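You operate a simulated robot arm through the tools that you are given. There is no shell and no other tool. Be economical: measure what you need, move in short steps, check, and stop when the job is done.

The job below is to be done with a simulated two-armed robot. You get a single attempt, and the scene is never put back.

JOB
Pick up the funnel from the small bench with one hand, pass it to the other hand and put it on the dresser top. Fetch the round brush and set it on the tiled bench. Fetch the sponge from the small bench and set it on the order card there. Take the hose joint and leave it on the green bench. Put the flask from the dresser top on top of the wooden box there. Put two of the paper sachets from the dresser top on the side table. Put the lidded dish from the small bench on the shelf under the green bench. Put the bottle from the table on the table right of the large jack. Put the cork ring on the table away on the green bench. The order is free. Set down upright: flask, bottle.
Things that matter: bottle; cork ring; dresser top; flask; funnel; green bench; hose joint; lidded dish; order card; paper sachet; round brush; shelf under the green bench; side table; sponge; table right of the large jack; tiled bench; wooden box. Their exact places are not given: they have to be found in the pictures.

The check looks at the end state, three seconds after you hand in, the way a careful person would. Anything else that was tipped, shoved, dropped, spilled or broken makes it a failure.

ROBOT AND FRAMES
Two 7-joint arms with two-finger parallel grippers on one trunk, on a base that drives. Base frame: it is fixed to the floor where the robot stands at the start and does not move with it; the origin is under the middle of the robot, x ahead of it, y to its left, z up; the surface under the hand at the start is at about z = 800. Readings come in mm, rad, newtons and seconds.
The left shoulder is at the start at [-82, 119, 851], the right one opposite. With the tool pointing down near the work surface each hand reaches from about 160 to 580 mm from the robot's upright axis, wherever it stands, measured 20 degrees to its own side. Places, roughly: bottle [-1000, -500, 750]; cork ring (9x9x3 cm) [-900, -1700, 800]; dresser top [0, 2000, 900]; flask (9x9x21 cm) [100, 1800, 900]; funnel (8x8x10 cm) [500, -200, 900]; green bench [600, -1300, 800]; hose joint (10x4x4 cm) [800, -200, 800]; lidded dish (6x6x4 cm) [800, 300, 800]; order card [500, 250, 750]; paper sachet [-250, 2000, 1000]; round brush (7x7x8 cm) [400, 200, 800]; shelf under the green bench [600, -1300, 300]; side table [1100, 2000, 800]; sponge (5x7x3 cm) [600, -100, 800]; table right of the large jack (15x15 cm) [-900, -1140, 760]; tiled bench [-700, -3900, 600]; wooden box (20x13x10 cm) [300, 2000, 900]. Payload 3.43 kg a hand.
The TCP of each hand is the grasp point between the finger pads, 30 mm short of the fingertips. In the tool frame z runs along the fingers and y along their closing line. Largest opening 94 mm; finger width 28, thickness 10; the body of the gripper, 50 by 96 mm, starts 55 mm behind the TCP.
Orientation is that of the tool frame in the base frame, as a unit quaternion [x, y, z, w]. With the fingers straight down and closing along the base's y, the tool's x points along the base's -x, its y along +y and its z along -z.

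CONTROLS
- The arms move only by the tool nudge_tool. It takes "left_motion", "right_motion" or both (then of equal length, played together; a hand with none holds still); each is a list of rows, each a list of 6 numbers: the shift along the base's x, y, z in mm, then the turn, a rotation vector about the base's x, y, z in rad. In form: [[dx, dy, dz, wx, wy, wz], ...]. A call has 1 to 12 rows; each row shifts and turns the commanded pose from where the row before left it. "left_jaw" and "right_jaw" are, for a hand that has rows, the opening, from 0 (shut) to 1 (fully open), set as the call begins (left out, the last holds). Rows are played at 5 a second. More than 50 mm and 0.15 rad between two rows, or a gripper value outside its range, and nothing of the call is played. Where a pose cannot be reached the arm comes as near as it can. A force on the tool above 40 N (or 10 N above the force at the start of the call, whichever is more), or a blocked arm, ends the call early, and 0.2 s more pass. The fingers move at their own pace (about 153 mm/s each) and stop on an object; they squeeze with about 35 N. The grip force told is the motor's: it shows also when the fingers shut on nothing. Time passes only in rows, and 0.2 s behind the last, so rows that do not move let the fingers close. The reply holds the time, the measured pose of the TCP, the force on the tool along the base axes, the opening and the grip force, in the units named above and with some noise, with the torque about the TCP (base axes, N m) and any sound that the robot's microphone picked up.
- Cameras (640 x 400 px; columns grow to the right, rows downward): "scene" is now at [-10.6, -44.6, 1537.9]; the picture's right is [-0.82, -0.57, 0.00], its down [-0.53, 0.77, -0.36] and it looks along [0.21, -0.30, -0.93] (base axes); focal length 214 px, centre (320, 200). "left" rides on the left gripper at [76, -14, -103] in its tool frame; the picture's right is [0.18, 0.98, 0.00], its down [-0.75, 0.14, -0.64] and it looks along [-0.63, 0.12, 0.77] (tool axes); focal length 243 px, centre (320, 200). "right" rides on the right gripper at [76, 14, -102] in its tool frame; the picture's right is [-0.18, 0.98, 0.00], its down [-0.75, -0.14, -0.64] and it looks along [-0.63, -0.12, 0.77] (tool axes); focal length 243 px, centre (320, 200).
- snapshot(camera): a new picture of that camera. No time passes.
- slide_trunk(by): slides the trunk up (or, below 0, down) by that many mm; the arms and the scene camera ride with it, the base frame stays. It gives what a move gives, with no picture.
- roll_base(legs): drives the robot by 1 to 6 legs, each [ahead, left, turn to the left] in mm, mm and rad, along the robot's own axes; the way and the turn of a leg run together, so that a leg with both is an arc; at most 1500 mm and 3.142 rad a leg. The arms and the cameras ride along, it lands a little off, and it stops where it bumps. It gives what a move gives.
- head_to(pan, tilt): turns the head with the scene camera to pan (to the left, within 2.496 rad either way) and tilt (down, from -0.506 to 1.204), counted from straight ahead of the robot. It gives what a move gives.
- locate(camera, pixels): there is no depth. For up to 12 entries [column, row, z] of the newest picture of that camera ("zoom" is the newest enlarged one), the place [x, y] in the base frame at which the ray of that pixel passes the height z, good to about 3 mm. No time passes.
- close_up(camera, box): a new picture of the part [left, top, right, bottom] of that camera's present view, enlarged. No time passes.
- sign_off(): hands the job in; it is judged then, once.

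Keep the steps short. Do not move on a guess: measure, check each grasp and each placing, and mend mistakes. In all there are 357 turns and 286 pictures (those below and enlarged ones count). Leave the grippers open and the arms clear of the work at the hand-in unless told otherwise, and finish with a single line.

The tools are called after ">>>" as a command line: name --argument value ..., lists and objects as JSON in quotes. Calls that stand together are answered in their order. nudge_tool: Moves the arms, as the interface text tells. Its arguments: {"type":"object","properties":{"left_motion":{"type":"array"},"left_jaw":{"type":"number"},"right_motion":{"type":"array"},"right_jaw":{"type":"number"}},"required":[]} The other tools are called the same way: slide_trunk (by) slides the trunk up or down; roll_base (legs) drives the base; head_to (pan, tilt) turns the head that bears the scene camera; snapshot (camera) takes a picture; locate (camera, pixels) gives the place at which the rays of pixels pass given heights; close_up (camera, box) takes an enlarged picture of a part of a camera's view; sign_off () hands the job in.

At the start:

```text
t: 0.0
left_ee_pos: [272.3, 120.6, 1103.2]
left_ee_rot: [0.0, 1.0, -0.001, 0.0]
left_contact_force: [-0.3, 0.6, -0.1]
left_wrist_torque: [0.01, 0.0, 0.0]
left_gripper_width: 94.0
left_finger_force: 0.0
right_ee_pos: [282.5, -91.7, 1039.1]
right_ee_rot: [0.0, 1.0, 0.0, 0.0]
right_contact_force: [0.6, -0.6, -1.1]
right_wrist_torque: [0.03, -0.01, 0.02]
right_gripper_width: 93.6
right_finger_force: 0.1
trunk travel left (down, up): [-275.0, 60.0]
robot x, y, heading: [1.1, -4.0, 0.001]
head pan, tilt: [-0.967, 1.201]
```

scene: 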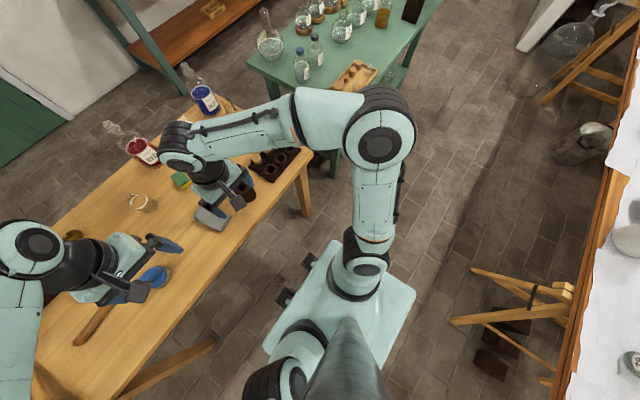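
right: 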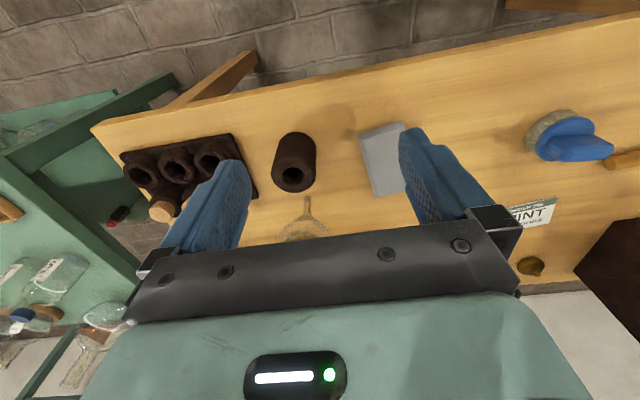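
left: 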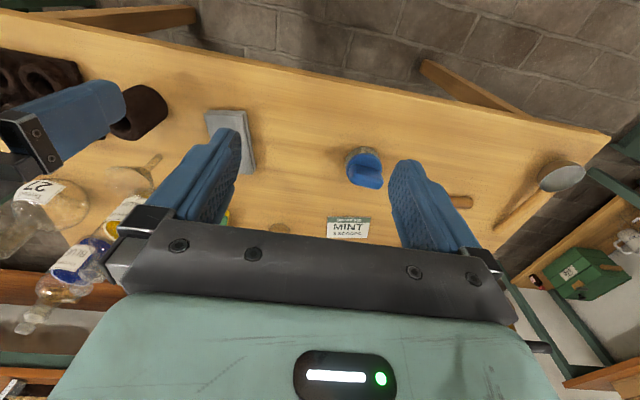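

I start by looking over the small bench ahead of the robot.

>>> head_to --pan 0.0 --tilt 0.9

>>> snapshot --camera "scene"

```text
t: 1.2
left_ee_pos: [270.4, 119.7, 1103.4]
left_ee_rot: [0.0, 1.0, 0.001, 0.0]
left_contact_force: [-0.4, 0.9, -0.6]
left_wrist_torque: [0.02, -0.01, -0.02]
left_gripper_width: 94.0
left_finger_force: 0.0
right_ee_pos: [282.8, -90.5, 1039.3]
right_ee_rot: [0.0, 1.0, 0.0, 0.0]
right_contact_force: [0.5, 0.6, 0.7]
right_wrist_torque: [0.01, 0.01, 0.01]
right_gripper_width: 93.8
right_finger_force: 0.0
trunk travel left (down, up): [-275.0, 60.0]
robot x, y, heading: [1.5, -1.2, 0.001]
head pan, tilt: [0.0, 0.901]
```

```text
282 pictures are left
```

scene: 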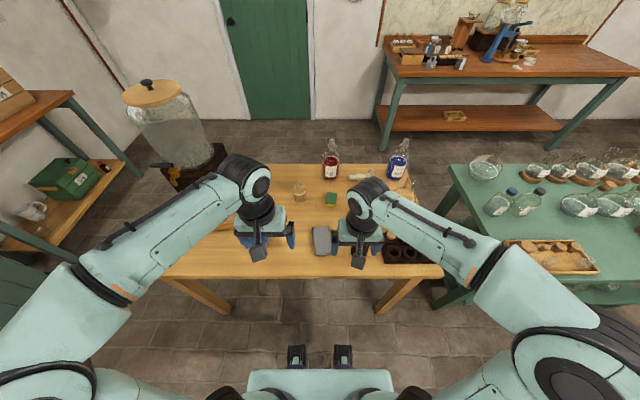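

I enlarge the bench in three views to name each thing.

>>> close_up --camera "scene" --box '[160, 120, 450, 300]'

>>> close_up --camera "left" --box '[0, 50, 640, 300]'

>>> close_up --camera "right" --box '[80, 60, 640, 300]'

```text
2.21 times, centred on (305, 210) of scene
```

zoom: 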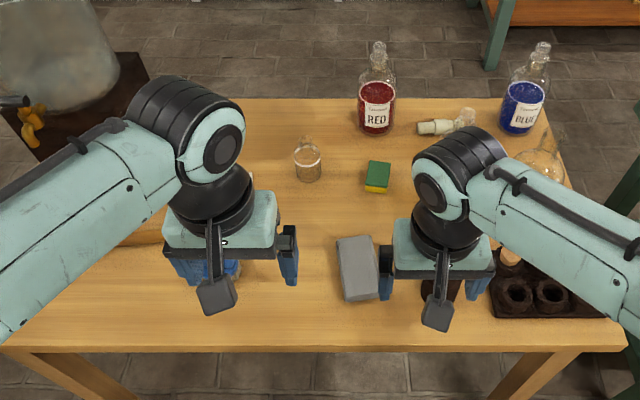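

```text
1.00 times, centred on (320, 175) of left (not enlarged: the box is as wide or as high as the picture)
```

zoom: 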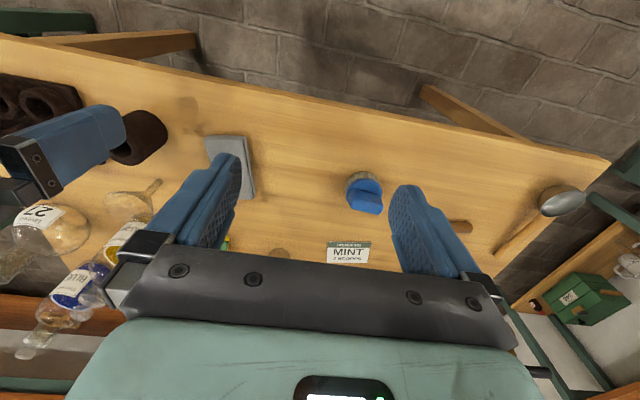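

```text
1.14 times, centred on (360, 180) of right
```

zoom: 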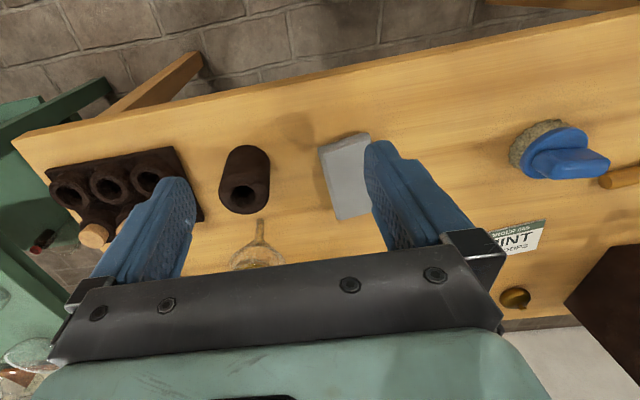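

The arms hide part of the bench; I draw both hands outward and back, then look again.

>>> nudge_tool --left_motion '[[-25, 40, 15, 0, 0, 0], [-25, 40, 15, 0, 0, 0], [-25, 40, 15, 0, 0, 0], [-20, 40, 10, 0, 0, 0], [0, 40, 0, 0, 0, 0], [0, 40, 0, 0, 0, 0]]' --right_motion '[[-25, -40, 25, 0, 0, 0], [-25, -40, 25, 0, 0, 0], [-25, -40, 25, 0, 0, 0], [-20, -40, 15, 0, 0, 0], [0, -40, 15, 0, 0, 0], [0, -40, 0, 0, 0, 0]]'

>>> snapshot --camera "scene"

>>> close_up --camera "scene" --box '[160, 130, 450, 311]'

```text
refused: row 1 steps farther than a row can; nothing moved
```

```text
278 pictures are left
```

scene: 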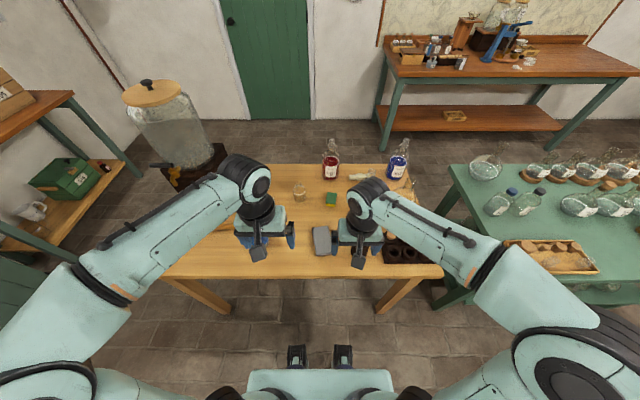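

```text
2.21 times, centred on (305, 220) of scene
```

zoom: 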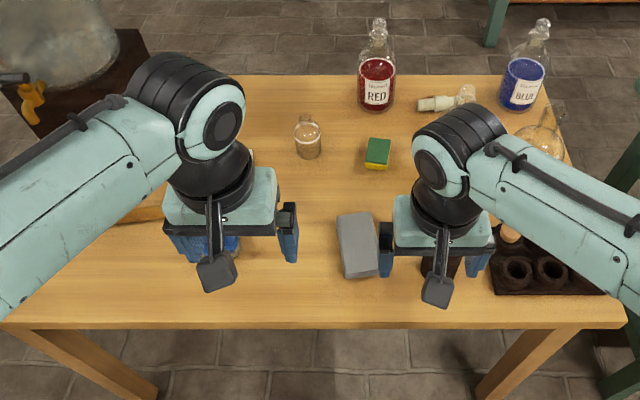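

Step limit is on the vector; I use smaller rows.

>>> nudge_tool --left_motion '[[-20, 36, 12, 0, 0, 0], [-20, 36, 12, 0, 0, 0], [-20, 36, 12, 0, 0, 0], [-20, 36, 10, 0, 0, 0], [0, 40, 0, 0, 0, 0], [0, 40, 0, 0, 0, 0]]' --right_motion '[[-20, -36, 20, 0, 0, 0], [-20, -36, 20, 0, 0, 0], [-20, -36, 20, 0, 0, 0], [-20, -36, 15, 0, 0, 0], [0, -40, 15, 0, 0, 0], [0, -40, 0, 0, 0, 0]]'

>>> snapshot --camera "scene"

>>> close_up --camera "scene" --box '[160, 130, 450, 311]'

```text
t: 2.6
left_ee_pos: [189.5, 345.8, 1150.2]
left_ee_rot: [0.001, 1.0, 0.0, -0.001]
left_contact_force: [-0.2, 0.0, -0.2]
left_wrist_torque: [-0.02, -0.05, 0.01]
left_gripper_width: 94.2
left_finger_force: 0.1
right_ee_pos: [200.6, -316.5, 1128.6]
right_ee_rot: [0.0, 1.0, 0.001, 0.0]
right_contact_force: [0.5, -0.2, 0.0]
right_wrist_torque: [0.03, 0.01, 0.03]
right_gripper_width: 93.8
right_finger_force: 0.1
trunk travel left (down, up): [-275.0, 60.0]
robot x, y, heading: [-0.7, 0.5, -0.0]
head pan, tilt: [0.0, 0.901]
```

```text
276 pictures are left
```

scene: 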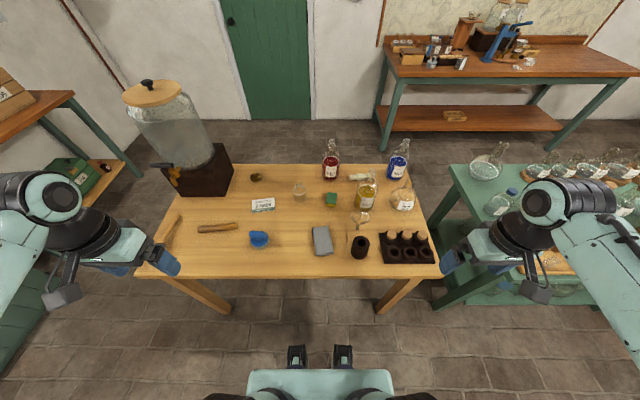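

```text
2.21 times, centred on (305, 220) of scene
```

zoom: 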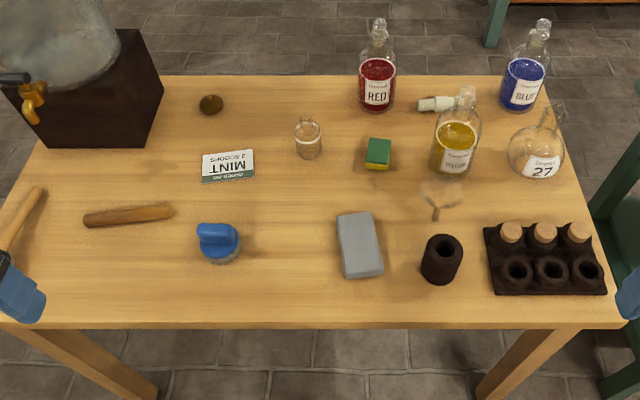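

Clear view. I locate the main things at bench height 800 (and 760 for a height check), and take close views.

>>> locate --camera "zoom" --pixels '[[228, 165, 800], [308, 155, 800], [376, 165, 800], [440, 192, 800], [436, 218, 800], [440, 104, 800], [220, 250, 800], [200, 325, 800], [360, 240, 800], [450, 172, 800], [540, 175, 800], [376, 110, 800]]'

>>> close_up --camera "scene" --box '[320, 160, 430, 260]'

>>> snapshot --camera "right"

>>> snapshot --camera "left"

```text
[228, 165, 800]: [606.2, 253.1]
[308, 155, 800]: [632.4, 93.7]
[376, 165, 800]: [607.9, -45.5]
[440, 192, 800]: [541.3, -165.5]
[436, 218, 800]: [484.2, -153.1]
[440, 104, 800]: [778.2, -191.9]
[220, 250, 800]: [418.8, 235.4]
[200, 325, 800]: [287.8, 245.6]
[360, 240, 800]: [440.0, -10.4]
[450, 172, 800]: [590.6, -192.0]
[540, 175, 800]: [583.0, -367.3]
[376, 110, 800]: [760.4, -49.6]
```

```text
4.00 times, centred on (375, 210) of scene
```

zoom: 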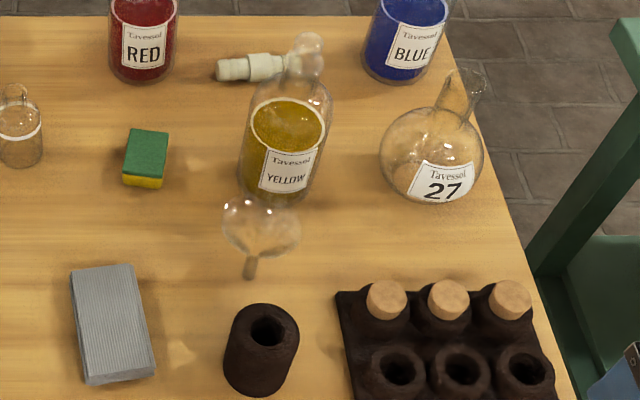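

```text
273 pictures are left
```

right: 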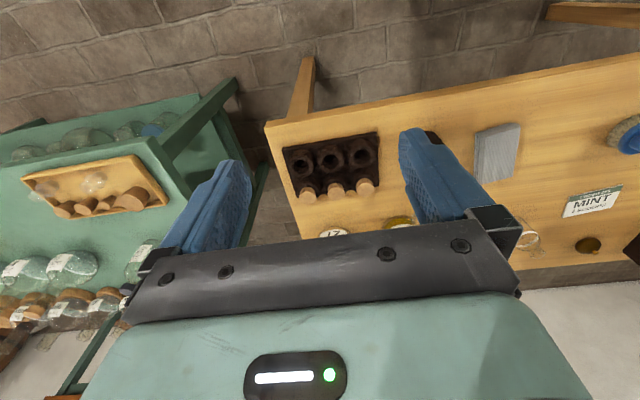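

```text
272 pictures are left
```

left: 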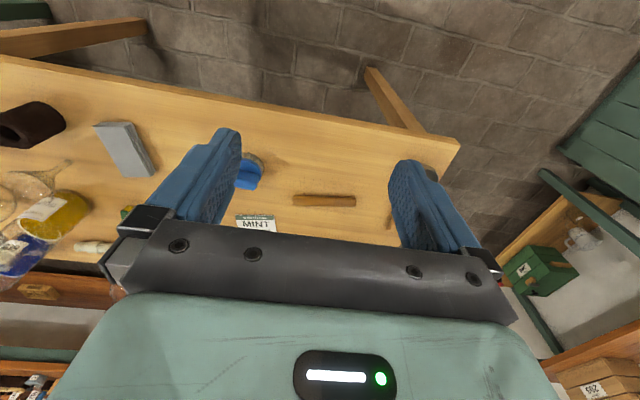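

I check the bench height with a second camera: card and grey slab corner in the left picture.

>>> locate --camera "left" --pixels '[[237, 214, 800], [237, 214, 760], [275, 219, 800], [275, 219, 760], [458, 144, 800], [458, 144, 760], [125, 150, 800]]'

>>> locate --camera "scene" --pixels '[[252, 199, 800], [252, 199, 760], [275, 198, 800], [275, 198, 760], [136, 274, 800], [136, 274, 760], [320, 240, 800]]'

>>> close_up --camera "scene" --box '[240, 160, 320, 250]'

```text
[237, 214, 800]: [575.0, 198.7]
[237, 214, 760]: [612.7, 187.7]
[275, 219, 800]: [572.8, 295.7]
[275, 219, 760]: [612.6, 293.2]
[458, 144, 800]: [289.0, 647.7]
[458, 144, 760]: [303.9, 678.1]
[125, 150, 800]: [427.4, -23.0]
```

```text
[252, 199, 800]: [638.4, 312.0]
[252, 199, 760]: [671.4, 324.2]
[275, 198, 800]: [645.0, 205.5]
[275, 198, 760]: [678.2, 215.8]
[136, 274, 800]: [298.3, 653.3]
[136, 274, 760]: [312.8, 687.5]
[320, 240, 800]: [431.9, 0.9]
```

```text
4.44 times, centred on (280, 205) of scene
```

zoom: 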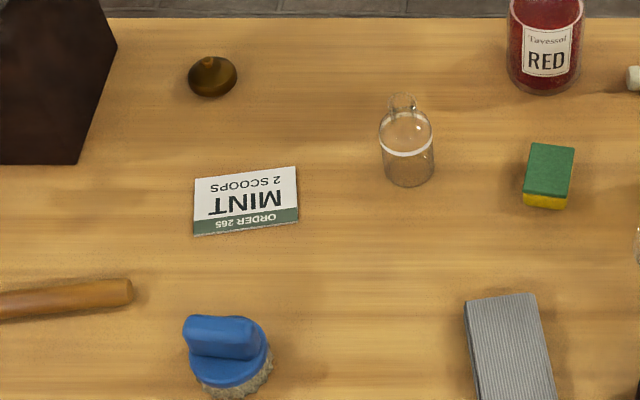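

>>> locate --camera "zoom" --pixels '[[298, 221, 800], [298, 221, 760], [193, 235, 800], [193, 235, 760], [296, 167, 800], [195, 180, 800], [408, 180, 800], [548, 200, 800]]'

>>> close_up --camera "left" --box '[220, 190, 300, 240]'

```text
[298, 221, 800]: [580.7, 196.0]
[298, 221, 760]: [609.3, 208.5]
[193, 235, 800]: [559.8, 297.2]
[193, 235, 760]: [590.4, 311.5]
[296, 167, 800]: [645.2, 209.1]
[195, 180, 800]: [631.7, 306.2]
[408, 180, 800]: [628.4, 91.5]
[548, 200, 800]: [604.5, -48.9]
```

```text
8.00 times, centred on (260, 215) of left
```

zoom: 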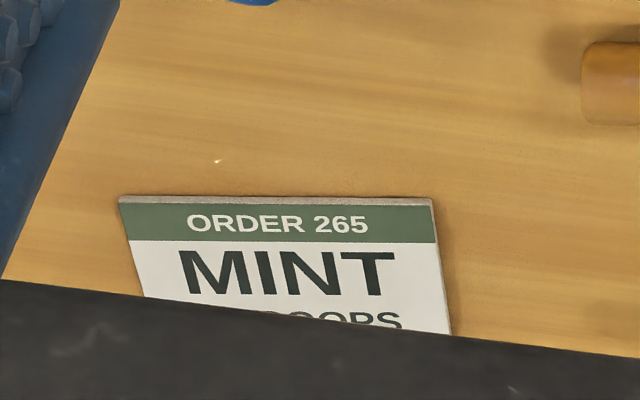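

>>> locate --camera "zoom" --pixels '[[119, 203, 800], [119, 203, 780], [432, 206, 800], [432, 206, 780]]'

```text
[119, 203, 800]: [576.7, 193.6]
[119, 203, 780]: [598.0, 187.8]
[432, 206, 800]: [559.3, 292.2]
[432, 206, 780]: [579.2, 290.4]
```

Bench top is at z≈800. Now the floor geometry: bench legs and base front.

>>> locate --camera "scene" --pixels '[[225, 312, 0], [380, 312, 0], [297, 348, 50], [343, 348, 50], [250, 372, 150], [390, 372, 150], [440, 275, 800], [386, 164, 800], [235, 164, 800], [450, 168, 800], [432, 305, 0], [505, 245, 800]]'

>>> head_to --pan -1.2 --tilt 0.5

>>> snapshot --camera "scene"

```text
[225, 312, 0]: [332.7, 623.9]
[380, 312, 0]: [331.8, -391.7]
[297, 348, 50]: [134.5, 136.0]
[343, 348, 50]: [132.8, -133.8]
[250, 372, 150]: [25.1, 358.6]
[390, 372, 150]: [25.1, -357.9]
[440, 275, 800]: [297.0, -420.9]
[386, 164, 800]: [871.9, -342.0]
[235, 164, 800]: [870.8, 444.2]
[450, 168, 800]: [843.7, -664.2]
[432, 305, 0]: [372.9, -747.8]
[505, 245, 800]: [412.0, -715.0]
```

```text
t: 4.0
left_ee_pos: [190.7, 343.6, 1149.1]
left_ee_rot: [0.0, 1.0, 0.0, 0.0]
left_contact_force: [0.5, 0.5, -0.1]
left_wrist_torque: [0.0, 0.01, 0.0]
left_gripper_width: 93.9
left_finger_force: 0.0
right_ee_pos: [202.8, -315.0, 1128.1]
right_ee_rot: [0.0, 1.0, 0.001, 0.0]
right_contact_force: [0.2, -0.7, -0.3]
right_wrist_torque: [0.03, 0.0, -0.01]
right_gripper_width: 94.2
right_finger_force: 0.2
trunk travel left (down, up): [-275.0, 60.0]
robot x, y, heading: [-1.1, -1.3, 0.0]
head pan, tilt: [-1.201, 0.499]
```

```text
269 pictures are left
```

scene: 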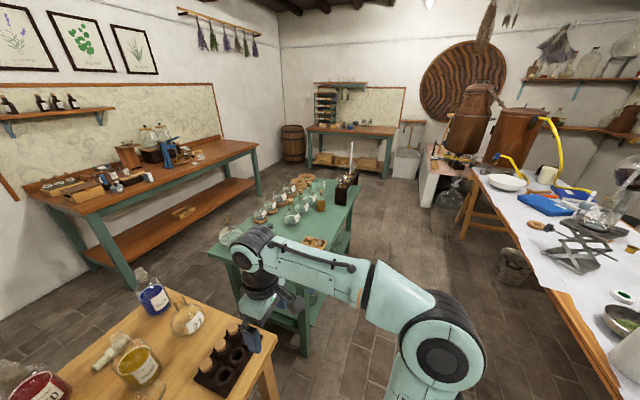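

>>> head_to --pan -2.3 --tilt 0.6

>>> snapshot --camera "scene"

>>> head_to --pan 1.4 --tilt 0.4

>>> snapshot --camera "scene"

```text
t: 5.4
left_ee_pos: [191.2, 344.3, 1150.9]
left_ee_rot: [0.0, 1.0, 0.0, 0.0]
left_contact_force: [0.1, -0.3, -0.4]
left_wrist_torque: [0.01, 0.02, 0.01]
left_gripper_width: 94.2
left_finger_force: 0.0
right_ee_pos: [201.9, -315.8, 1129.0]
right_ee_rot: [0.0, 1.0, -0.001, -0.001]
right_contact_force: [-0.7, 0.7, -0.1]
right_wrist_torque: [0.02, 0.0, 0.0]
right_gripper_width: 93.7
right_finger_force: 0.1
trunk travel left (down, up): [-275.0, 60.0]
robot x, y, heading: [0.1, -1.0, -0.001]
head pan, tilt: [-2.3, 0.6]
```

```text
268 pictures are left
```

scene: 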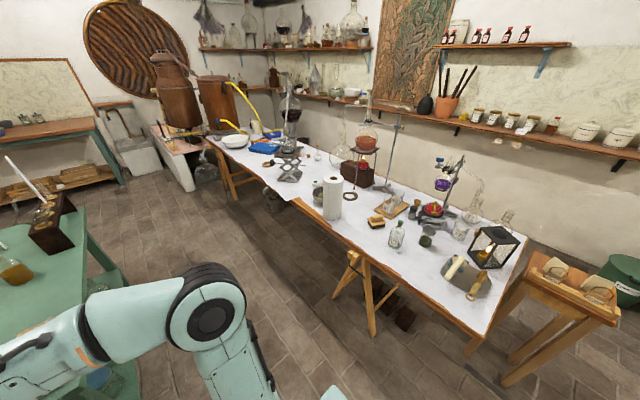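

```text
t: 8.4
left_ee_pos: [190.9, 343.2, 1150.4]
left_ee_rot: [0.0, 1.0, 0.0, 0.0]
left_contact_force: [-1.0, 0.4, -0.4]
left_wrist_torque: [0.01, 0.0, -0.01]
left_gripper_width: 94.1
left_finger_force: 0.1
right_ee_pos: [201.4, -314.9, 1128.5]
right_ee_rot: [0.001, 1.0, -0.001, -0.001]
right_contact_force: [-0.1, 0.5, 0.5]
right_wrist_torque: [-0.06, -0.02, 0.01]
right_gripper_width: 94.0
right_finger_force: 0.0
trunk travel left (down, up): [-275.0, 60.0]
robot x, y, heading: [2.7, 0.5, -0.002]
head pan, tilt: [1.4, 0.4]
```

```text
267 pictures are left
```

scene: 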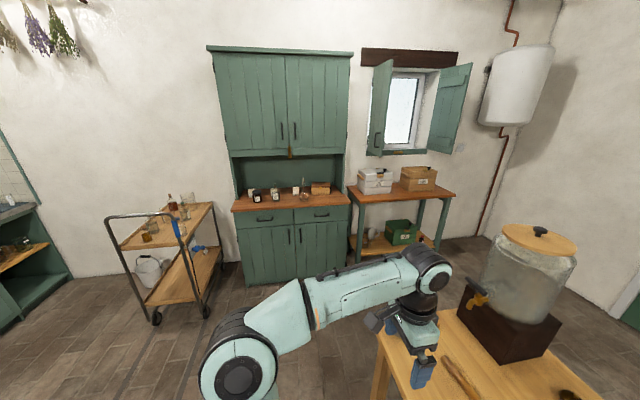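

Layout is clear. I roll toward the small bench (240 ahead, 60 left) so both sponge and card are in reach; legs are 1 m apart.

>>> roll_base --legs '[[0, 60, 0], [240, 0, 0]]'

>>> head_to --pan 0.0 --tilt 1.15

>>> snapshot --camera "scene"

```text
t: 11.0
left_ee_pos: [430.1, 405.3, 1150.8]
left_ee_rot: [0.001, 1.0, -0.001, 0.0]
left_contact_force: [0.1, 0.3, 0.3]
left_wrist_torque: [-0.01, 0.04, 0.01]
left_gripper_width: 94.2
left_finger_force: 0.1
right_ee_pos: [440.5, -254.8, 1128.6]
right_ee_rot: [0.001, 1.0, 0.0, 0.0]
right_contact_force: [1.0, 0.3, 0.4]
right_wrist_torque: [-0.04, 0.01, -0.01]
right_gripper_width: 94.0
right_finger_force: 0.0
trunk travel left (down, up): [-275.0, 60.0]
robot x, y, heading: [240.2, 58.8, -0.003]
head pan, tilt: [1.4, 0.4]
```

```text
t: 12.6
left_ee_pos: [431.6, 404.4, 1150.8]
left_ee_rot: [0.001, 1.0, 0.0, 0.0]
left_contact_force: [0.2, -0.1, -0.5]
left_wrist_torque: [-0.01, 0.01, 0.01]
left_gripper_width: 93.8
left_finger_force: 0.0
right_ee_pos: [439.7, -254.9, 1129.0]
right_ee_rot: [0.0, 1.0, 0.0, -0.001]
right_contact_force: [-0.2, -0.3, -0.3]
right_wrist_torque: [-0.03, 0.0, 0.01]
right_gripper_width: 93.8
right_finger_force: 0.2
trunk travel left (down, up): [-275.0, 60.0]
robot x, y, heading: [240.8, 59.3, -0.004]
head pan, tilt: [0.0, 1.15]
```

```text
266 pictures are left
```

scene: 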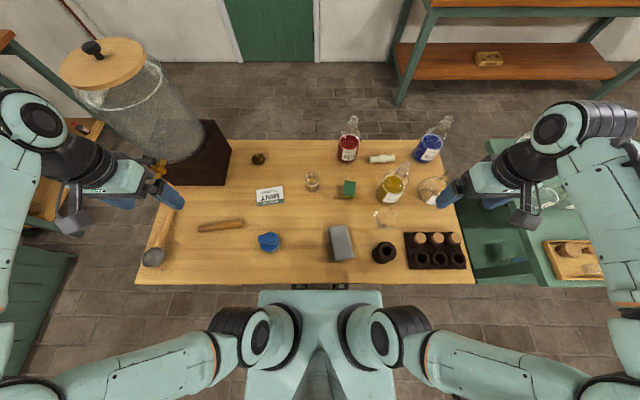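

>>> close_up --camera "scene" --box '[240, 150, 370, 230]'

>>> locate --camera "zoom" --pixels '[[511, 151, 830], [566, 151, 830], [562, 196, 830], [505, 196, 830], [75, 195, 800], [212, 175, 800], [222, 233, 800], [85, 257, 800], [350, 180, 800]]'

>>> close_up --camera "scene" --box '[340, 140, 470, 221]'

```text
4.92 times, centred on (305, 190) of scene
```

zoom: 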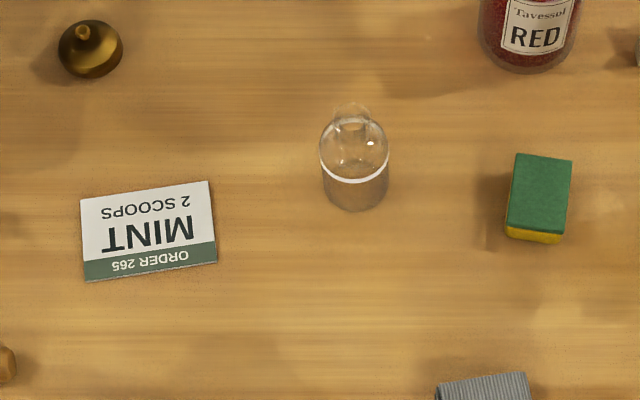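

```text
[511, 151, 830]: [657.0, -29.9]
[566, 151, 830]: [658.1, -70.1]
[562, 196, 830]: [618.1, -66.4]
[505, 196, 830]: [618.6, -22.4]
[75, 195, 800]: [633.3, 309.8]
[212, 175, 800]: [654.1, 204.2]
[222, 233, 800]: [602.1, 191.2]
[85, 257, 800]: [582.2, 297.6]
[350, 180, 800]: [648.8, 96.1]
```

```text
4.92 times, centred on (405, 180) of scene
```

zoom: 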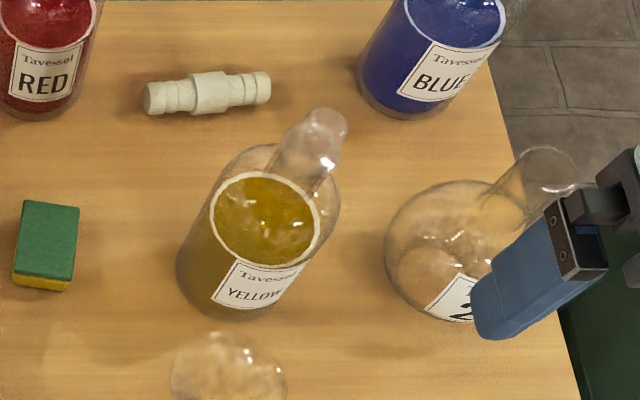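

>>> close_up --camera "scene" --box '[240, 145, 280, 170]'

>>> locate --camera "scene" --pixels '[[344.8, 180.4, 830], [356.4, 181.9, 830], [355, 197.1, 830], [342.8, 194.9, 830], [256.4, 189.8, 801], [282.6, 186.1, 801], [284.1, 202.6, 801], [257, 206.3, 801], [258, 162, 800]]'

>>> close_up --camera "scene" --box '[360, 195, 410, 240]'

```text
16.00 times, centred on (260, 158) of scene
```

zoom: 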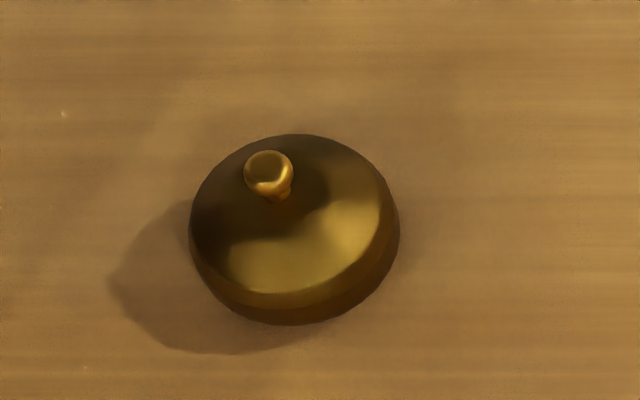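

```text
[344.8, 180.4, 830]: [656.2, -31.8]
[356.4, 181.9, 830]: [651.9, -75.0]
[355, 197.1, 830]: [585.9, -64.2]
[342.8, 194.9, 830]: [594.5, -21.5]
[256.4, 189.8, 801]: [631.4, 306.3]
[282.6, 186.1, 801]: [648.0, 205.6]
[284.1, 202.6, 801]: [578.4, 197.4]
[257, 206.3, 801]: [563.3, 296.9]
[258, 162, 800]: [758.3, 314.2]
```

```text
8.89 times, centred on (385, 218) of scene
```

zoom: 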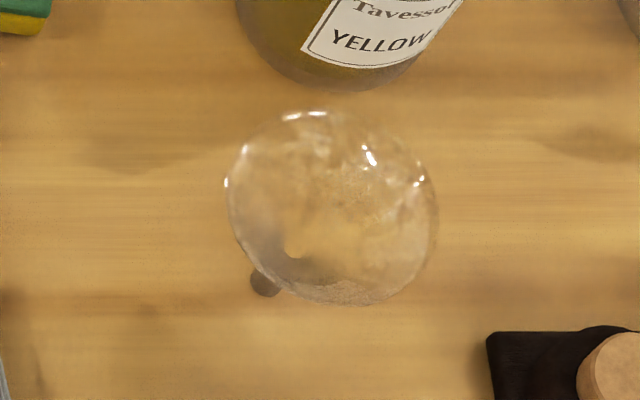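

The brass pot with knob at ≈(755,312) is the lidded dish; the funnel stands stem-down. First the sponge: centre ≈(622,-48), top 830. Left hand goes above it at height.

>>> nudge_tool --left_motion '[[19, -45, 0, 0, 0, 0], [19, -45, 0, 0, 0, 0], [19, -45, 0, 0, 0, 0], [19, -45, 0, 0, 0, 0], [19, -45, 0, 0, 0, 0], [19, -45, 0, 0, 0, 0], [19, -45, 0, 0, 0, 0], [19, -45, 0, 0, 0, 0], [19, -45, 0, 0, 0, 0], [19, -47, 0, 0, 0, -0.1]]' --left_jaw 1.0

>>> nudge_tool --left_motion '[[0, 0, -45, 0, 0, 0], [0, 0, -45, 0, 0, 0], [0, 0, -45, 0, 0, 0], [0, 0, -45, 0, 0, 0], [0, 0, -45, 0, 0, 0]]'

>>> snapshot --camera "left"

>>> snapshot --camera "scene"

```text
refused: row 10 steps farther than a row can; nothing moved
```

```text
t: 13.8
left_ee_pos: [429.4, 405.2, 925.9]
left_ee_rot: [0.001, 1.0, -0.001, -0.001]
left_contact_force: [-0.6, -0.1, 0.0]
left_wrist_torque: [-0.02, 0.03, 0.02]
left_gripper_width: 94.0
left_finger_force: 0.1
right_ee_pos: [440.4, -254.8, 1128.8]
right_ee_rot: [0.002, 1.0, 0.0, 0.0]
right_contact_force: [0.4, -0.6, 0.2]
right_wrist_torque: [0.01, 0.0, -0.02]
right_gripper_width: 93.9
right_finger_force: 0.0
trunk travel left (down, up): [-275.0, 60.0]
robot x, y, heading: [241.3, 59.7, -0.004]
head pan, tilt: [0.0, 1.15]
```

```text
261 pictures are left
```

left: 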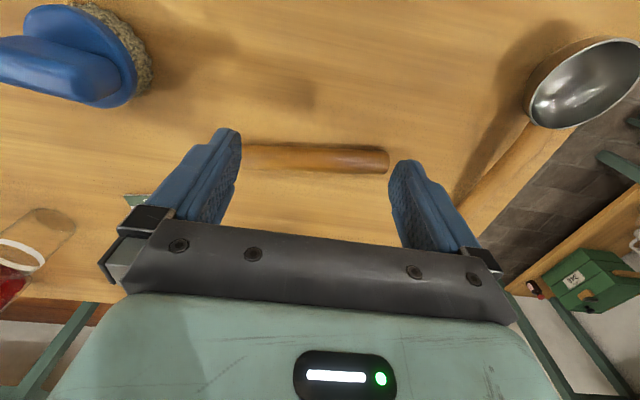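

```text
260 pictures are left
```

scene: 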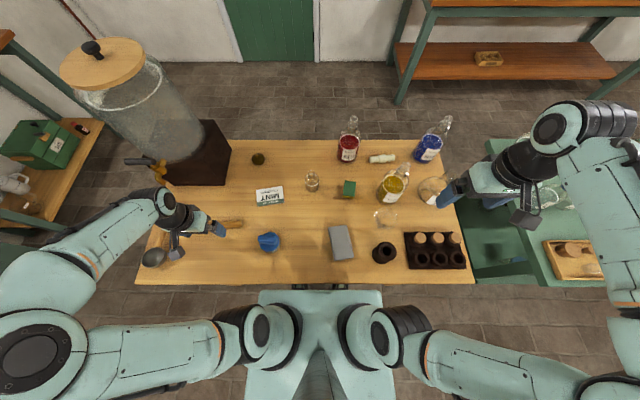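

A row was too long and only the descent ran; no harm. I raise and traverse with legal rows, one motion per step.

>>> nudge_tool --left_motion '[[0, 0, 45, 0, 0, 0], [17.4, -41.2, 5, 0, 0, -0.01], [17.4, -41.2, 5, 0, 0, -0.01], [17.4, -41.2, 0, 0, 0, -0.01], [17.4, -41.2, 0, 0, 0, -0.01], [17.4, -41.2, 0, 0, 0, -0.01], [17.4, -41.2, 0, 0, 0, -0.01], [17.4, -41.2, 0, 0, 0, -0.01], [17.4, -41.2, 0, 0, 0, -0.01], [17.4, -41.2, 0, 0, 0, -0.01], [17.4, -41.2, 0, 0, 0, -0.01], [17.4, -41.2, 0, 0, 0, 0]]' --left_jaw 1.0

>>> snapshot --camera "left"

>>> snapshot --camera "scene"

```text
t: 16.4
left_ee_pos: [620.0, -50.1, 982.5]
left_ee_rot: [0.05, 0.999, 0.0, 0.0]
left_contact_force: [0.6, -0.2, -0.1]
left_wrist_torque: [-0.02, 0.0, 0.01]
left_gripper_width: 94.0
left_finger_force: 0.1
right_ee_pos: [440.5, -256.2, 1126.6]
right_ee_rot: [0.001, 1.0, 0.001, 0.001]
right_contact_force: [0.5, -0.2, -0.1]
right_wrist_torque: [0.01, 0.02, 0.0]
right_gripper_width: 94.0
right_finger_force: 0.0
trunk travel left (down, up): [-275.0, 60.0]
robot x, y, heading: [238.6, 60.7, 0.004]
head pan, tilt: [0.0, 1.15]
```

```text
259 pictures are left
```

left: 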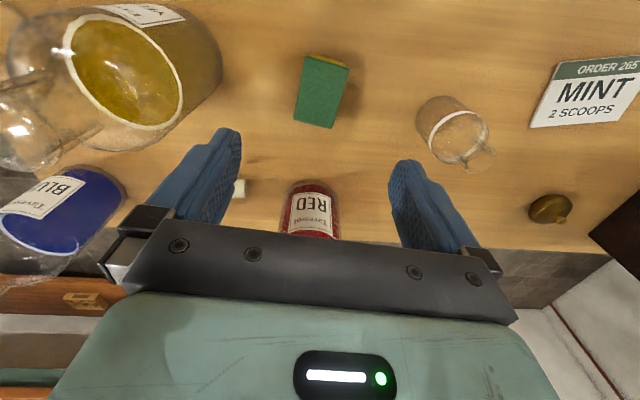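

```text
258 pictures are left
```

scene: 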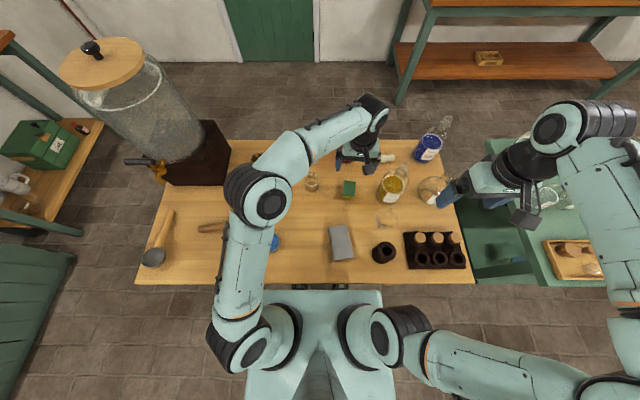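

>>> locate --camera "left" --pixels '[[304, 58, 830], [349, 68, 830], [334, 126, 830], [296, 119, 830], [530, 125, 800], [561, 62, 800], [550, 222, 805]]'

```text
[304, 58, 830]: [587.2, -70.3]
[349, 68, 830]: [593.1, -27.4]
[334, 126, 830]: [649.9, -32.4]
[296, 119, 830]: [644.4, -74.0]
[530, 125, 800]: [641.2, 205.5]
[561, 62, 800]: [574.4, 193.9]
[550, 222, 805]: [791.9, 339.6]
```

Sponge centre by the hand camera ≈(619,-51): matches. Descend to z≈835 and close.

>>> nudge_tool --left_motion '[[0, 0, -45, 0, 0, 0], [0, 0, -45, 0, 0, 0], [0, 0, -40, 0, 0, 0], [0, 0, -17, 0, 0, 0]]'

>>> nudge_tool --left_motion '[[0, 0, 0, 0, 0, 0], [0, 0, 0, 0, 0, 0], [0, 0, 0, 0, 0, 0]]' --left_jaw 0.25

```text
t: 17.4
left_ee_pos: [620.2, -48.1, 833.5]
left_ee_rot: [0.05, 0.999, 0.0, 0.0]
left_contact_force: [0.3, 0.6, -0.1]
left_wrist_torque: [0.0, 0.02, 0.0]
left_gripper_width: 93.9
left_finger_force: 0.0
right_ee_pos: [439.9, -255.5, 1128.8]
right_ee_rot: [0.002, 1.0, 0.0, 0.0]
right_contact_force: [0.4, -0.1, -0.2]
right_wrist_torque: [-0.03, -0.03, 0.02]
right_gripper_width: 93.8
right_finger_force: 0.0
trunk travel left (down, up): [-275.0, 60.0]
robot x, y, heading: [235.9, 57.8, -0.009]
head pan, tilt: [0.0, 1.15]
```

```text
t: 18.1
left_ee_pos: [621.1, -48.0, 834.5]
left_ee_rot: [0.051, 0.999, 0.001, 0.001]
left_contact_force: [-0.4, -0.3, 4.8]
left_wrist_torque: [-0.07, -0.03, -0.11]
left_gripper_width: 44.2
left_finger_force: 35.2
right_ee_pos: [440.5, -255.0, 1128.8]
right_ee_rot: [0.001, 1.0, -0.001, 0.0]
right_contact_force: [-0.1, -0.1, 0.1]
right_wrist_torque: [-0.01, -0.01, 0.01]
right_gripper_width: 93.9
right_finger_force: 0.1
trunk travel left (down, up): [-275.0, 60.0]
robot x, y, heading: [234.9, 60.2, -0.002]
head pan, tilt: [0.0, 1.15]
```

Sponge held (44 mm). Lift, carry over the card centre (605,251), turned to the card's angle.

>>> nudge_tool --left_motion '[[0, 0, 45, 0, 0, 0], [0, 0, 45, 0, 0, 0], [0, 0, 45, 0, 0, 0], [-2.3, 42.7, 0, 0, 0, 0.036], [-2.3, 42.7, 0, 0, 0, 0.036], [-2.3, 42.7, 0, 0, 0, 0.036], [-2.3, 42.7, 0, 0, 0, 0.036], [-2.3, 42.7, 0, 0, 0, 0.036], [-2.3, 42.7, 0, 0, 0, 0.036], [-2.3, 42.7, 0, 0, 0, 0.036]]'

>>> snapshot --camera "scene"

>>> snapshot --camera "left"

```text
t: 20.4
left_ee_pos: [603.7, 250.1, 969.2]
left_ee_rot: [-0.075, 0.997, 0.0, -0.001]
left_contact_force: [1.3, 0.4, -1.2]
left_wrist_torque: [-0.04, -0.03, 0.02]
left_gripper_width: 23.5
left_finger_force: 0.1
right_ee_pos: [438.3, -254.6, 1129.2]
right_ee_rot: [0.002, 1.0, -0.001, 0.0]
right_contact_force: [0.2, 0.4, -0.3]
right_wrist_torque: [-0.01, 0.03, 0.02]
right_gripper_width: 93.9
right_finger_force: 0.1
trunk travel left (down, up): [-275.0, 60.0]
robot x, y, heading: [240.6, 60.3, -0.003]
head pan, tilt: [0.0, 1.15]
```

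```text
257 pictures are left
```

scene: 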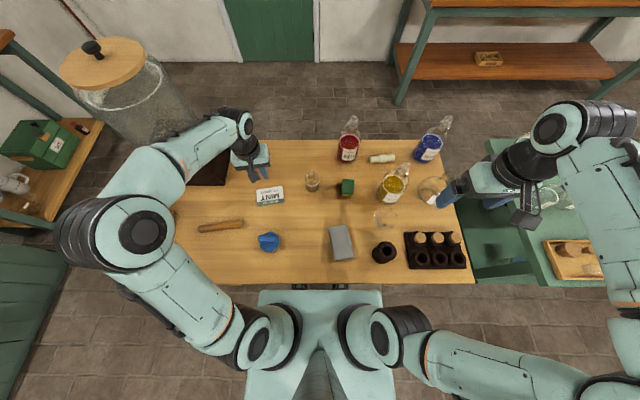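

```text
256 pictures are left
```

left: 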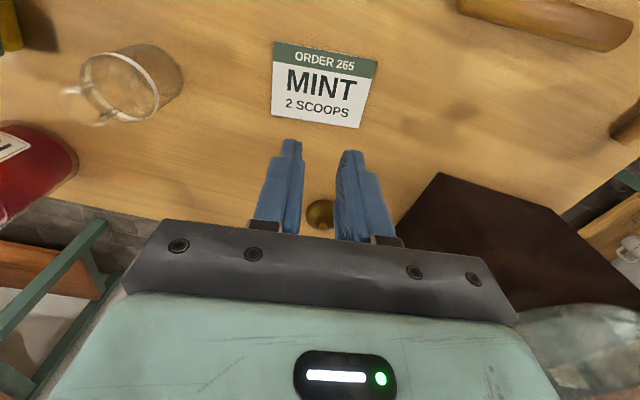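

The sponge slipped out on lifting (width now 23.5). I go back, look at it, and grip lower with full closure.

>>> nudge_tool --left_motion '[[2.3, -42.7, 0, 0, 0, -0.036], [2.3, -42.7, 0, 0, 0, -0.036], [2.3, -42.7, 0, 0, 0, -0.036], [2.3, -42.7, 0, 0, 0, -0.036], [2.3, -42.7, 0, 0, 0, -0.036], [2.3, -42.7, 0, 0, 0, -0.036], [2.3, -42.7, 0, 0, 0, -0.036]]' --left_jaw 1.0

>>> close_up --camera "left" --box '[200, 20, 440, 170]'

>>> snapshot --camera "left"

```text
t: 21.9
left_ee_pos: [620.4, -48.7, 965.7]
left_ee_rot: [0.051, 0.999, 0.0, 0.0]
left_contact_force: [-0.4, 0.4, 0.0]
left_wrist_torque: [0.03, 0.02, -0.03]
left_gripper_width: 93.8
left_finger_force: 0.1
right_ee_pos: [439.0, -255.8, 1128.0]
right_ee_rot: [0.001, 1.0, 0.001, 0.001]
right_contact_force: [0.1, -0.8, 0.3]
right_wrist_torque: [0.03, -0.01, 0.0]
right_gripper_width: 93.9
right_finger_force: 0.1
trunk travel left (down, up): [-275.0, 60.0]
robot x, y, heading: [238.8, 62.7, -0.003]
head pan, tilt: [0.0, 1.15]
```

```text
2.67 times, centred on (320, 95) of left
```

zoom: 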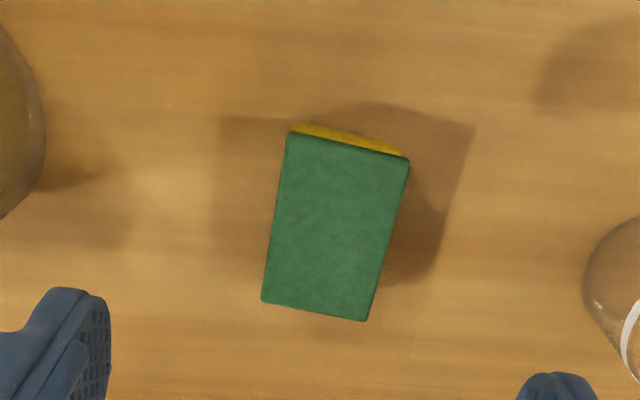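

```text
254 pictures are left
```

left: 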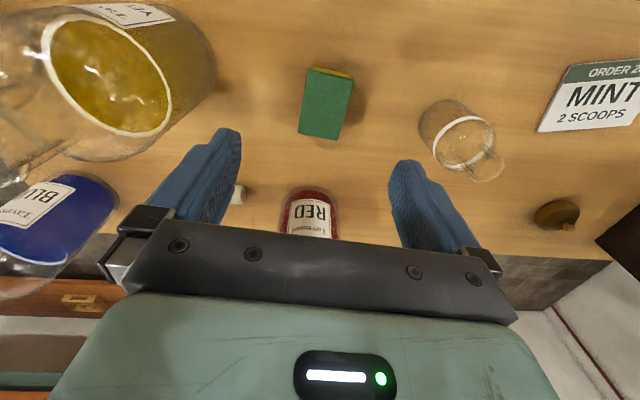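

>>> locate --camera "zoom" --pixels '[[288, 135, 830], [410, 158, 830], [366, 320, 830], [262, 300, 830]]'

```text
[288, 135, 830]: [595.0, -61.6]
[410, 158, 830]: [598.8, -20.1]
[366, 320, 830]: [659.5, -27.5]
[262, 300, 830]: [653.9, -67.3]
```

>>> nudge_tool --left_motion '[[6, 4, -45, 0, 0, 0], [0, 0, -45, 0, 0, 0], [0, 0, -35, 0, 0, 0], [0, 0, -11, 0, 0, 0]]'

>>> nudge_tool --left_motion '[[0, 0, 0, 0, 0, 0], [0, 0, 0, 0, 0, 0], [0, 0, 0, 0, 0, 0], [0, 0, 0, 0, 0, 0]]' --left_jaw 0.0

>>> nudge_tool --left_motion '[[0, 0, 10, 0, 0, 0], [0, 0, 15, 0, 0, 0], [0, 0, 15, 0, 0, 0]]'

>>> snapshot --camera "left"

```text
t: 22.9
left_ee_pos: [627.2, -43.6, 833.9]
left_ee_rot: [0.05, 0.999, 0.0, 0.0]
left_contact_force: [-0.4, 1.0, 0.2]
left_wrist_torque: [-0.02, 0.04, 0.0]
left_gripper_width: 93.9
left_finger_force: 0.2
right_ee_pos: [439.6, -255.7, 1128.8]
right_ee_rot: [0.0, 1.0, 0.0, 0.0]
right_contact_force: [-0.5, -0.4, 0.1]
right_wrist_torque: [-0.04, -0.03, 0.01]
right_gripper_width: 94.0
right_finger_force: 0.2
trunk travel left (down, up): [-275.0, 60.0]
robot x, y, heading: [238.5, 62.5, 0.002]
head pan, tilt: [0.0, 1.15]
```

```text
t: 23.9
left_ee_pos: [627.0, -43.4, 832.2]
left_ee_rot: [0.051, 0.999, 0.0, 0.001]
left_contact_force: [1.5, -0.6, 9.7]
left_wrist_torque: [0.05, 0.18, -0.03]
left_gripper_width: 42.9
left_finger_force: 35.4
right_ee_pos: [439.4, -256.0, 1128.3]
right_ee_rot: [0.001, 1.0, 0.0, 0.0]
right_contact_force: [0.7, -0.1, -1.1]
right_wrist_torque: [0.01, 0.04, 0.03]
right_gripper_width: 93.8
right_finger_force: 0.0
trunk travel left (down, up): [-275.0, 60.0]
robot x, y, heading: [241.4, 61.7, -0.0]
head pan, tilt: [0.0, 1.15]
```

```text
t: 24.8
left_ee_pos: [627.3, -45.1, 872.6]
left_ee_rot: [0.05, 0.999, 0.0, 0.0]
left_contact_force: [0.3, -0.4, 0.3]
left_wrist_torque: [0.05, -0.01, 0.01]
left_gripper_width: 43.0
left_finger_force: 34.8
right_ee_pos: [439.9, -255.4, 1128.9]
right_ee_rot: [0.001, 1.0, 0.0, -0.001]
right_contact_force: [0.3, 0.2, -0.5]
right_wrist_torque: [-0.05, 0.0, -0.02]
right_gripper_width: 93.9
right_finger_force: 0.1
trunk travel left (down, up): [-275.0, 60.0]
robot x, y, heading: [240.5, 62.4, -0.003]
head pan, tilt: [0.0, 1.15]
```

```text
253 pictures are left
```

left: 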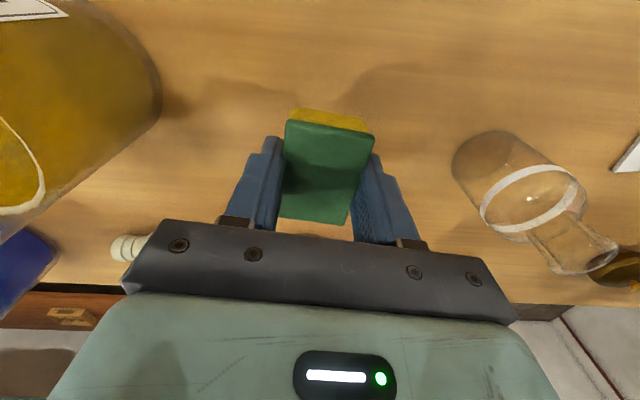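

Held and lifted now. Lift further and carry to the card at moderate speed.

>>> nudge_tool --left_motion '[[0, 0, 30, 0, 0, 0], [0, 0, 30, 0, 0, 0], [0, 0, 30, 0, 0, 0], [-2.5, 33, 0, 0, 0, 0.028], [-2.5, 33, 0, 0, 0, 0.028], [-2.5, 33, 0, 0, 0, 0.028], [-2.5, 33, 0, 0, 0, 0.028], [-2.5, 33, 0, 0, 0, 0.028], [-2.5, 33, 0, 0, 0, 0.028], [-2.5, 33, 0, 0, 0, 0.028], [-2.5, 33, 0, 0, 0, 0.028], [-2.5, 33, 0, 0, 0, 0.028]]'

>>> snapshot --camera "left"

```text
t: 27.4
left_ee_pos: [605.3, 253.5, 963.3]
left_ee_rot: [-0.075, 0.997, 0.0, 0.0]
left_contact_force: [-0.1, -0.1, 0.0]
left_wrist_torque: [-0.02, -0.03, 0.0]
left_gripper_width: 42.9
left_finger_force: 35.3
right_ee_pos: [439.5, -254.4, 1128.5]
right_ee_rot: [0.0, 1.0, 0.0, 0.0]
right_contact_force: [0.7, -0.4, 0.3]
right_wrist_torque: [0.0, 0.0, 0.01]
right_gripper_width: 93.8
right_finger_force: 0.1
trunk travel left (down, up): [-275.0, 60.0]
robot x, y, heading: [239.8, 59.9, 0.002]
head pan, tilt: [0.0, 1.15]
```

```text
252 pictures are left
```

left: 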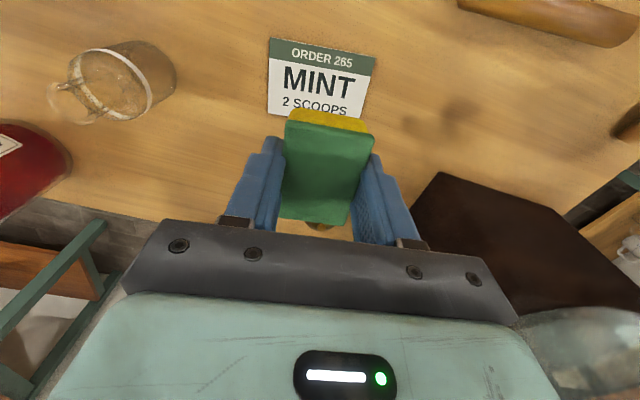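

Still held, above the card. Lower to ≈836.

>>> nudge_tool --left_motion '[[0, -2, -40, 0, 0, 0], [0, 0, -40, 0, 0, 0], [0, 0, -30, 0, 0, 0], [0, 0, -12, 0, 0, 0], [0, 0, -5, 0, 0, 0]]'

>>> snapshot --camera "left"

```text
t: 28.6
left_ee_pos: [604.9, 250.7, 836.8]
left_ee_rot: [-0.074, 0.997, 0.0, 0.001]
left_contact_force: [-0.3, 0.5, 12.4]
left_wrist_torque: [0.02, 0.15, 0.0]
left_gripper_width: 43.1
left_finger_force: 35.1
right_ee_pos: [439.5, -256.2, 1127.7]
right_ee_rot: [0.001, 1.0, 0.0, 0.001]
right_contact_force: [0.4, 0.4, 0.6]
right_wrist_torque: [0.0, -0.01, 0.02]
right_gripper_width: 93.9
right_finger_force: 0.2
trunk travel left (down, up): [-275.0, 60.0]
robot x, y, heading: [236.4, 60.1, 0.002]
head pan, tilt: [0.0, 1.15]
```

```text
251 pictures are left
```

left: 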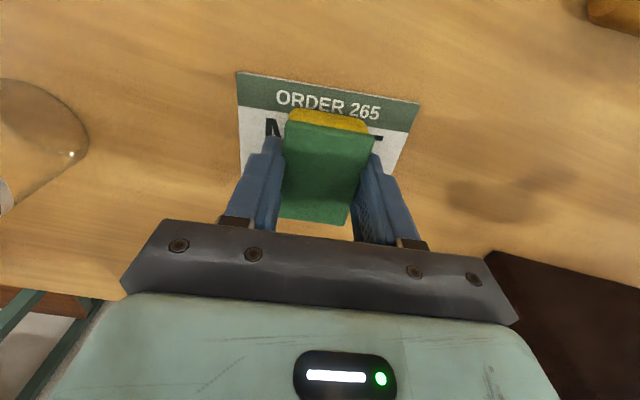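

Contact made. Release and rise.

>>> nudge_tool --left_motion '[[0, 0, 2, 0, 0, 0], [0, 0, 0, 0, 0, 0], [0, 0, 0, 0, 0, 0]]' --left_jaw 1.0

>>> nudge_tool --left_motion '[[0, 0, 40, 0, 0, 0], [0, 0, 45, 0, 0, 0], [0, 0, 45, 0, 0, 0]]'

>>> snapshot --camera "left"

```text
t: 29.4
left_ee_pos: [605.0, 250.3, 838.3]
left_ee_rot: [-0.075, 0.997, 0.0, 0.0]
left_contact_force: [0.1, 0.7, 0.0]
left_wrist_torque: [0.01, -0.03, 0.03]
left_gripper_width: 93.9
left_finger_force: 0.0
right_ee_pos: [441.3, -254.9, 1129.4]
right_ee_rot: [0.001, 1.0, 0.001, 0.0]
right_contact_force: [0.1, -0.1, -0.2]
right_wrist_torque: [-0.01, 0.0, -0.03]
right_gripper_width: 94.1
right_finger_force: 0.0
trunk travel left (down, up): [-275.0, 60.0]
robot x, y, heading: [239.8, 59.4, -0.001]
head pan, tilt: [0.0, 1.15]
```

```text
t: 30.1
left_ee_pos: [602.3, 250.9, 968.5]
left_ee_rot: [-0.075, 0.997, 0.001, 0.0]
left_contact_force: [-0.7, 0.2, -0.1]
left_wrist_torque: [0.01, 0.02, 0.0]
left_gripper_width: 94.1
left_finger_force: 0.0
right_ee_pos: [438.9, -256.3, 1128.4]
right_ee_rot: [0.001, 1.0, 0.0, 0.0]
right_contact_force: [0.4, 0.3, 0.4]
right_wrist_torque: [-0.04, 0.04, 0.01]
right_gripper_width: 94.3
right_finger_force: 0.1
trunk travel left (down, up): [-275.0, 60.0]
robot x, y, heading: [241.0, 58.5, 0.0]
head pan, tilt: [0.0, 1.15]
```

```text
250 pictures are left
```

left: 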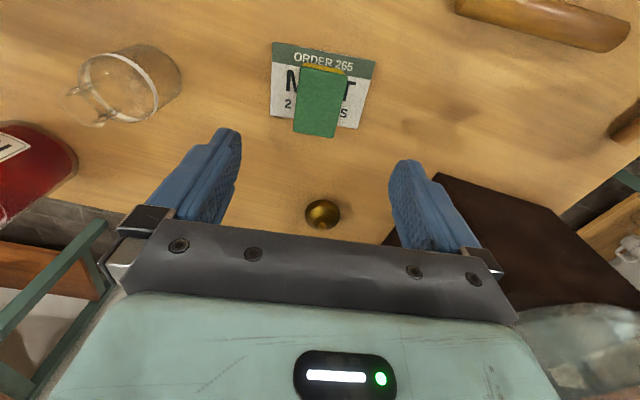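

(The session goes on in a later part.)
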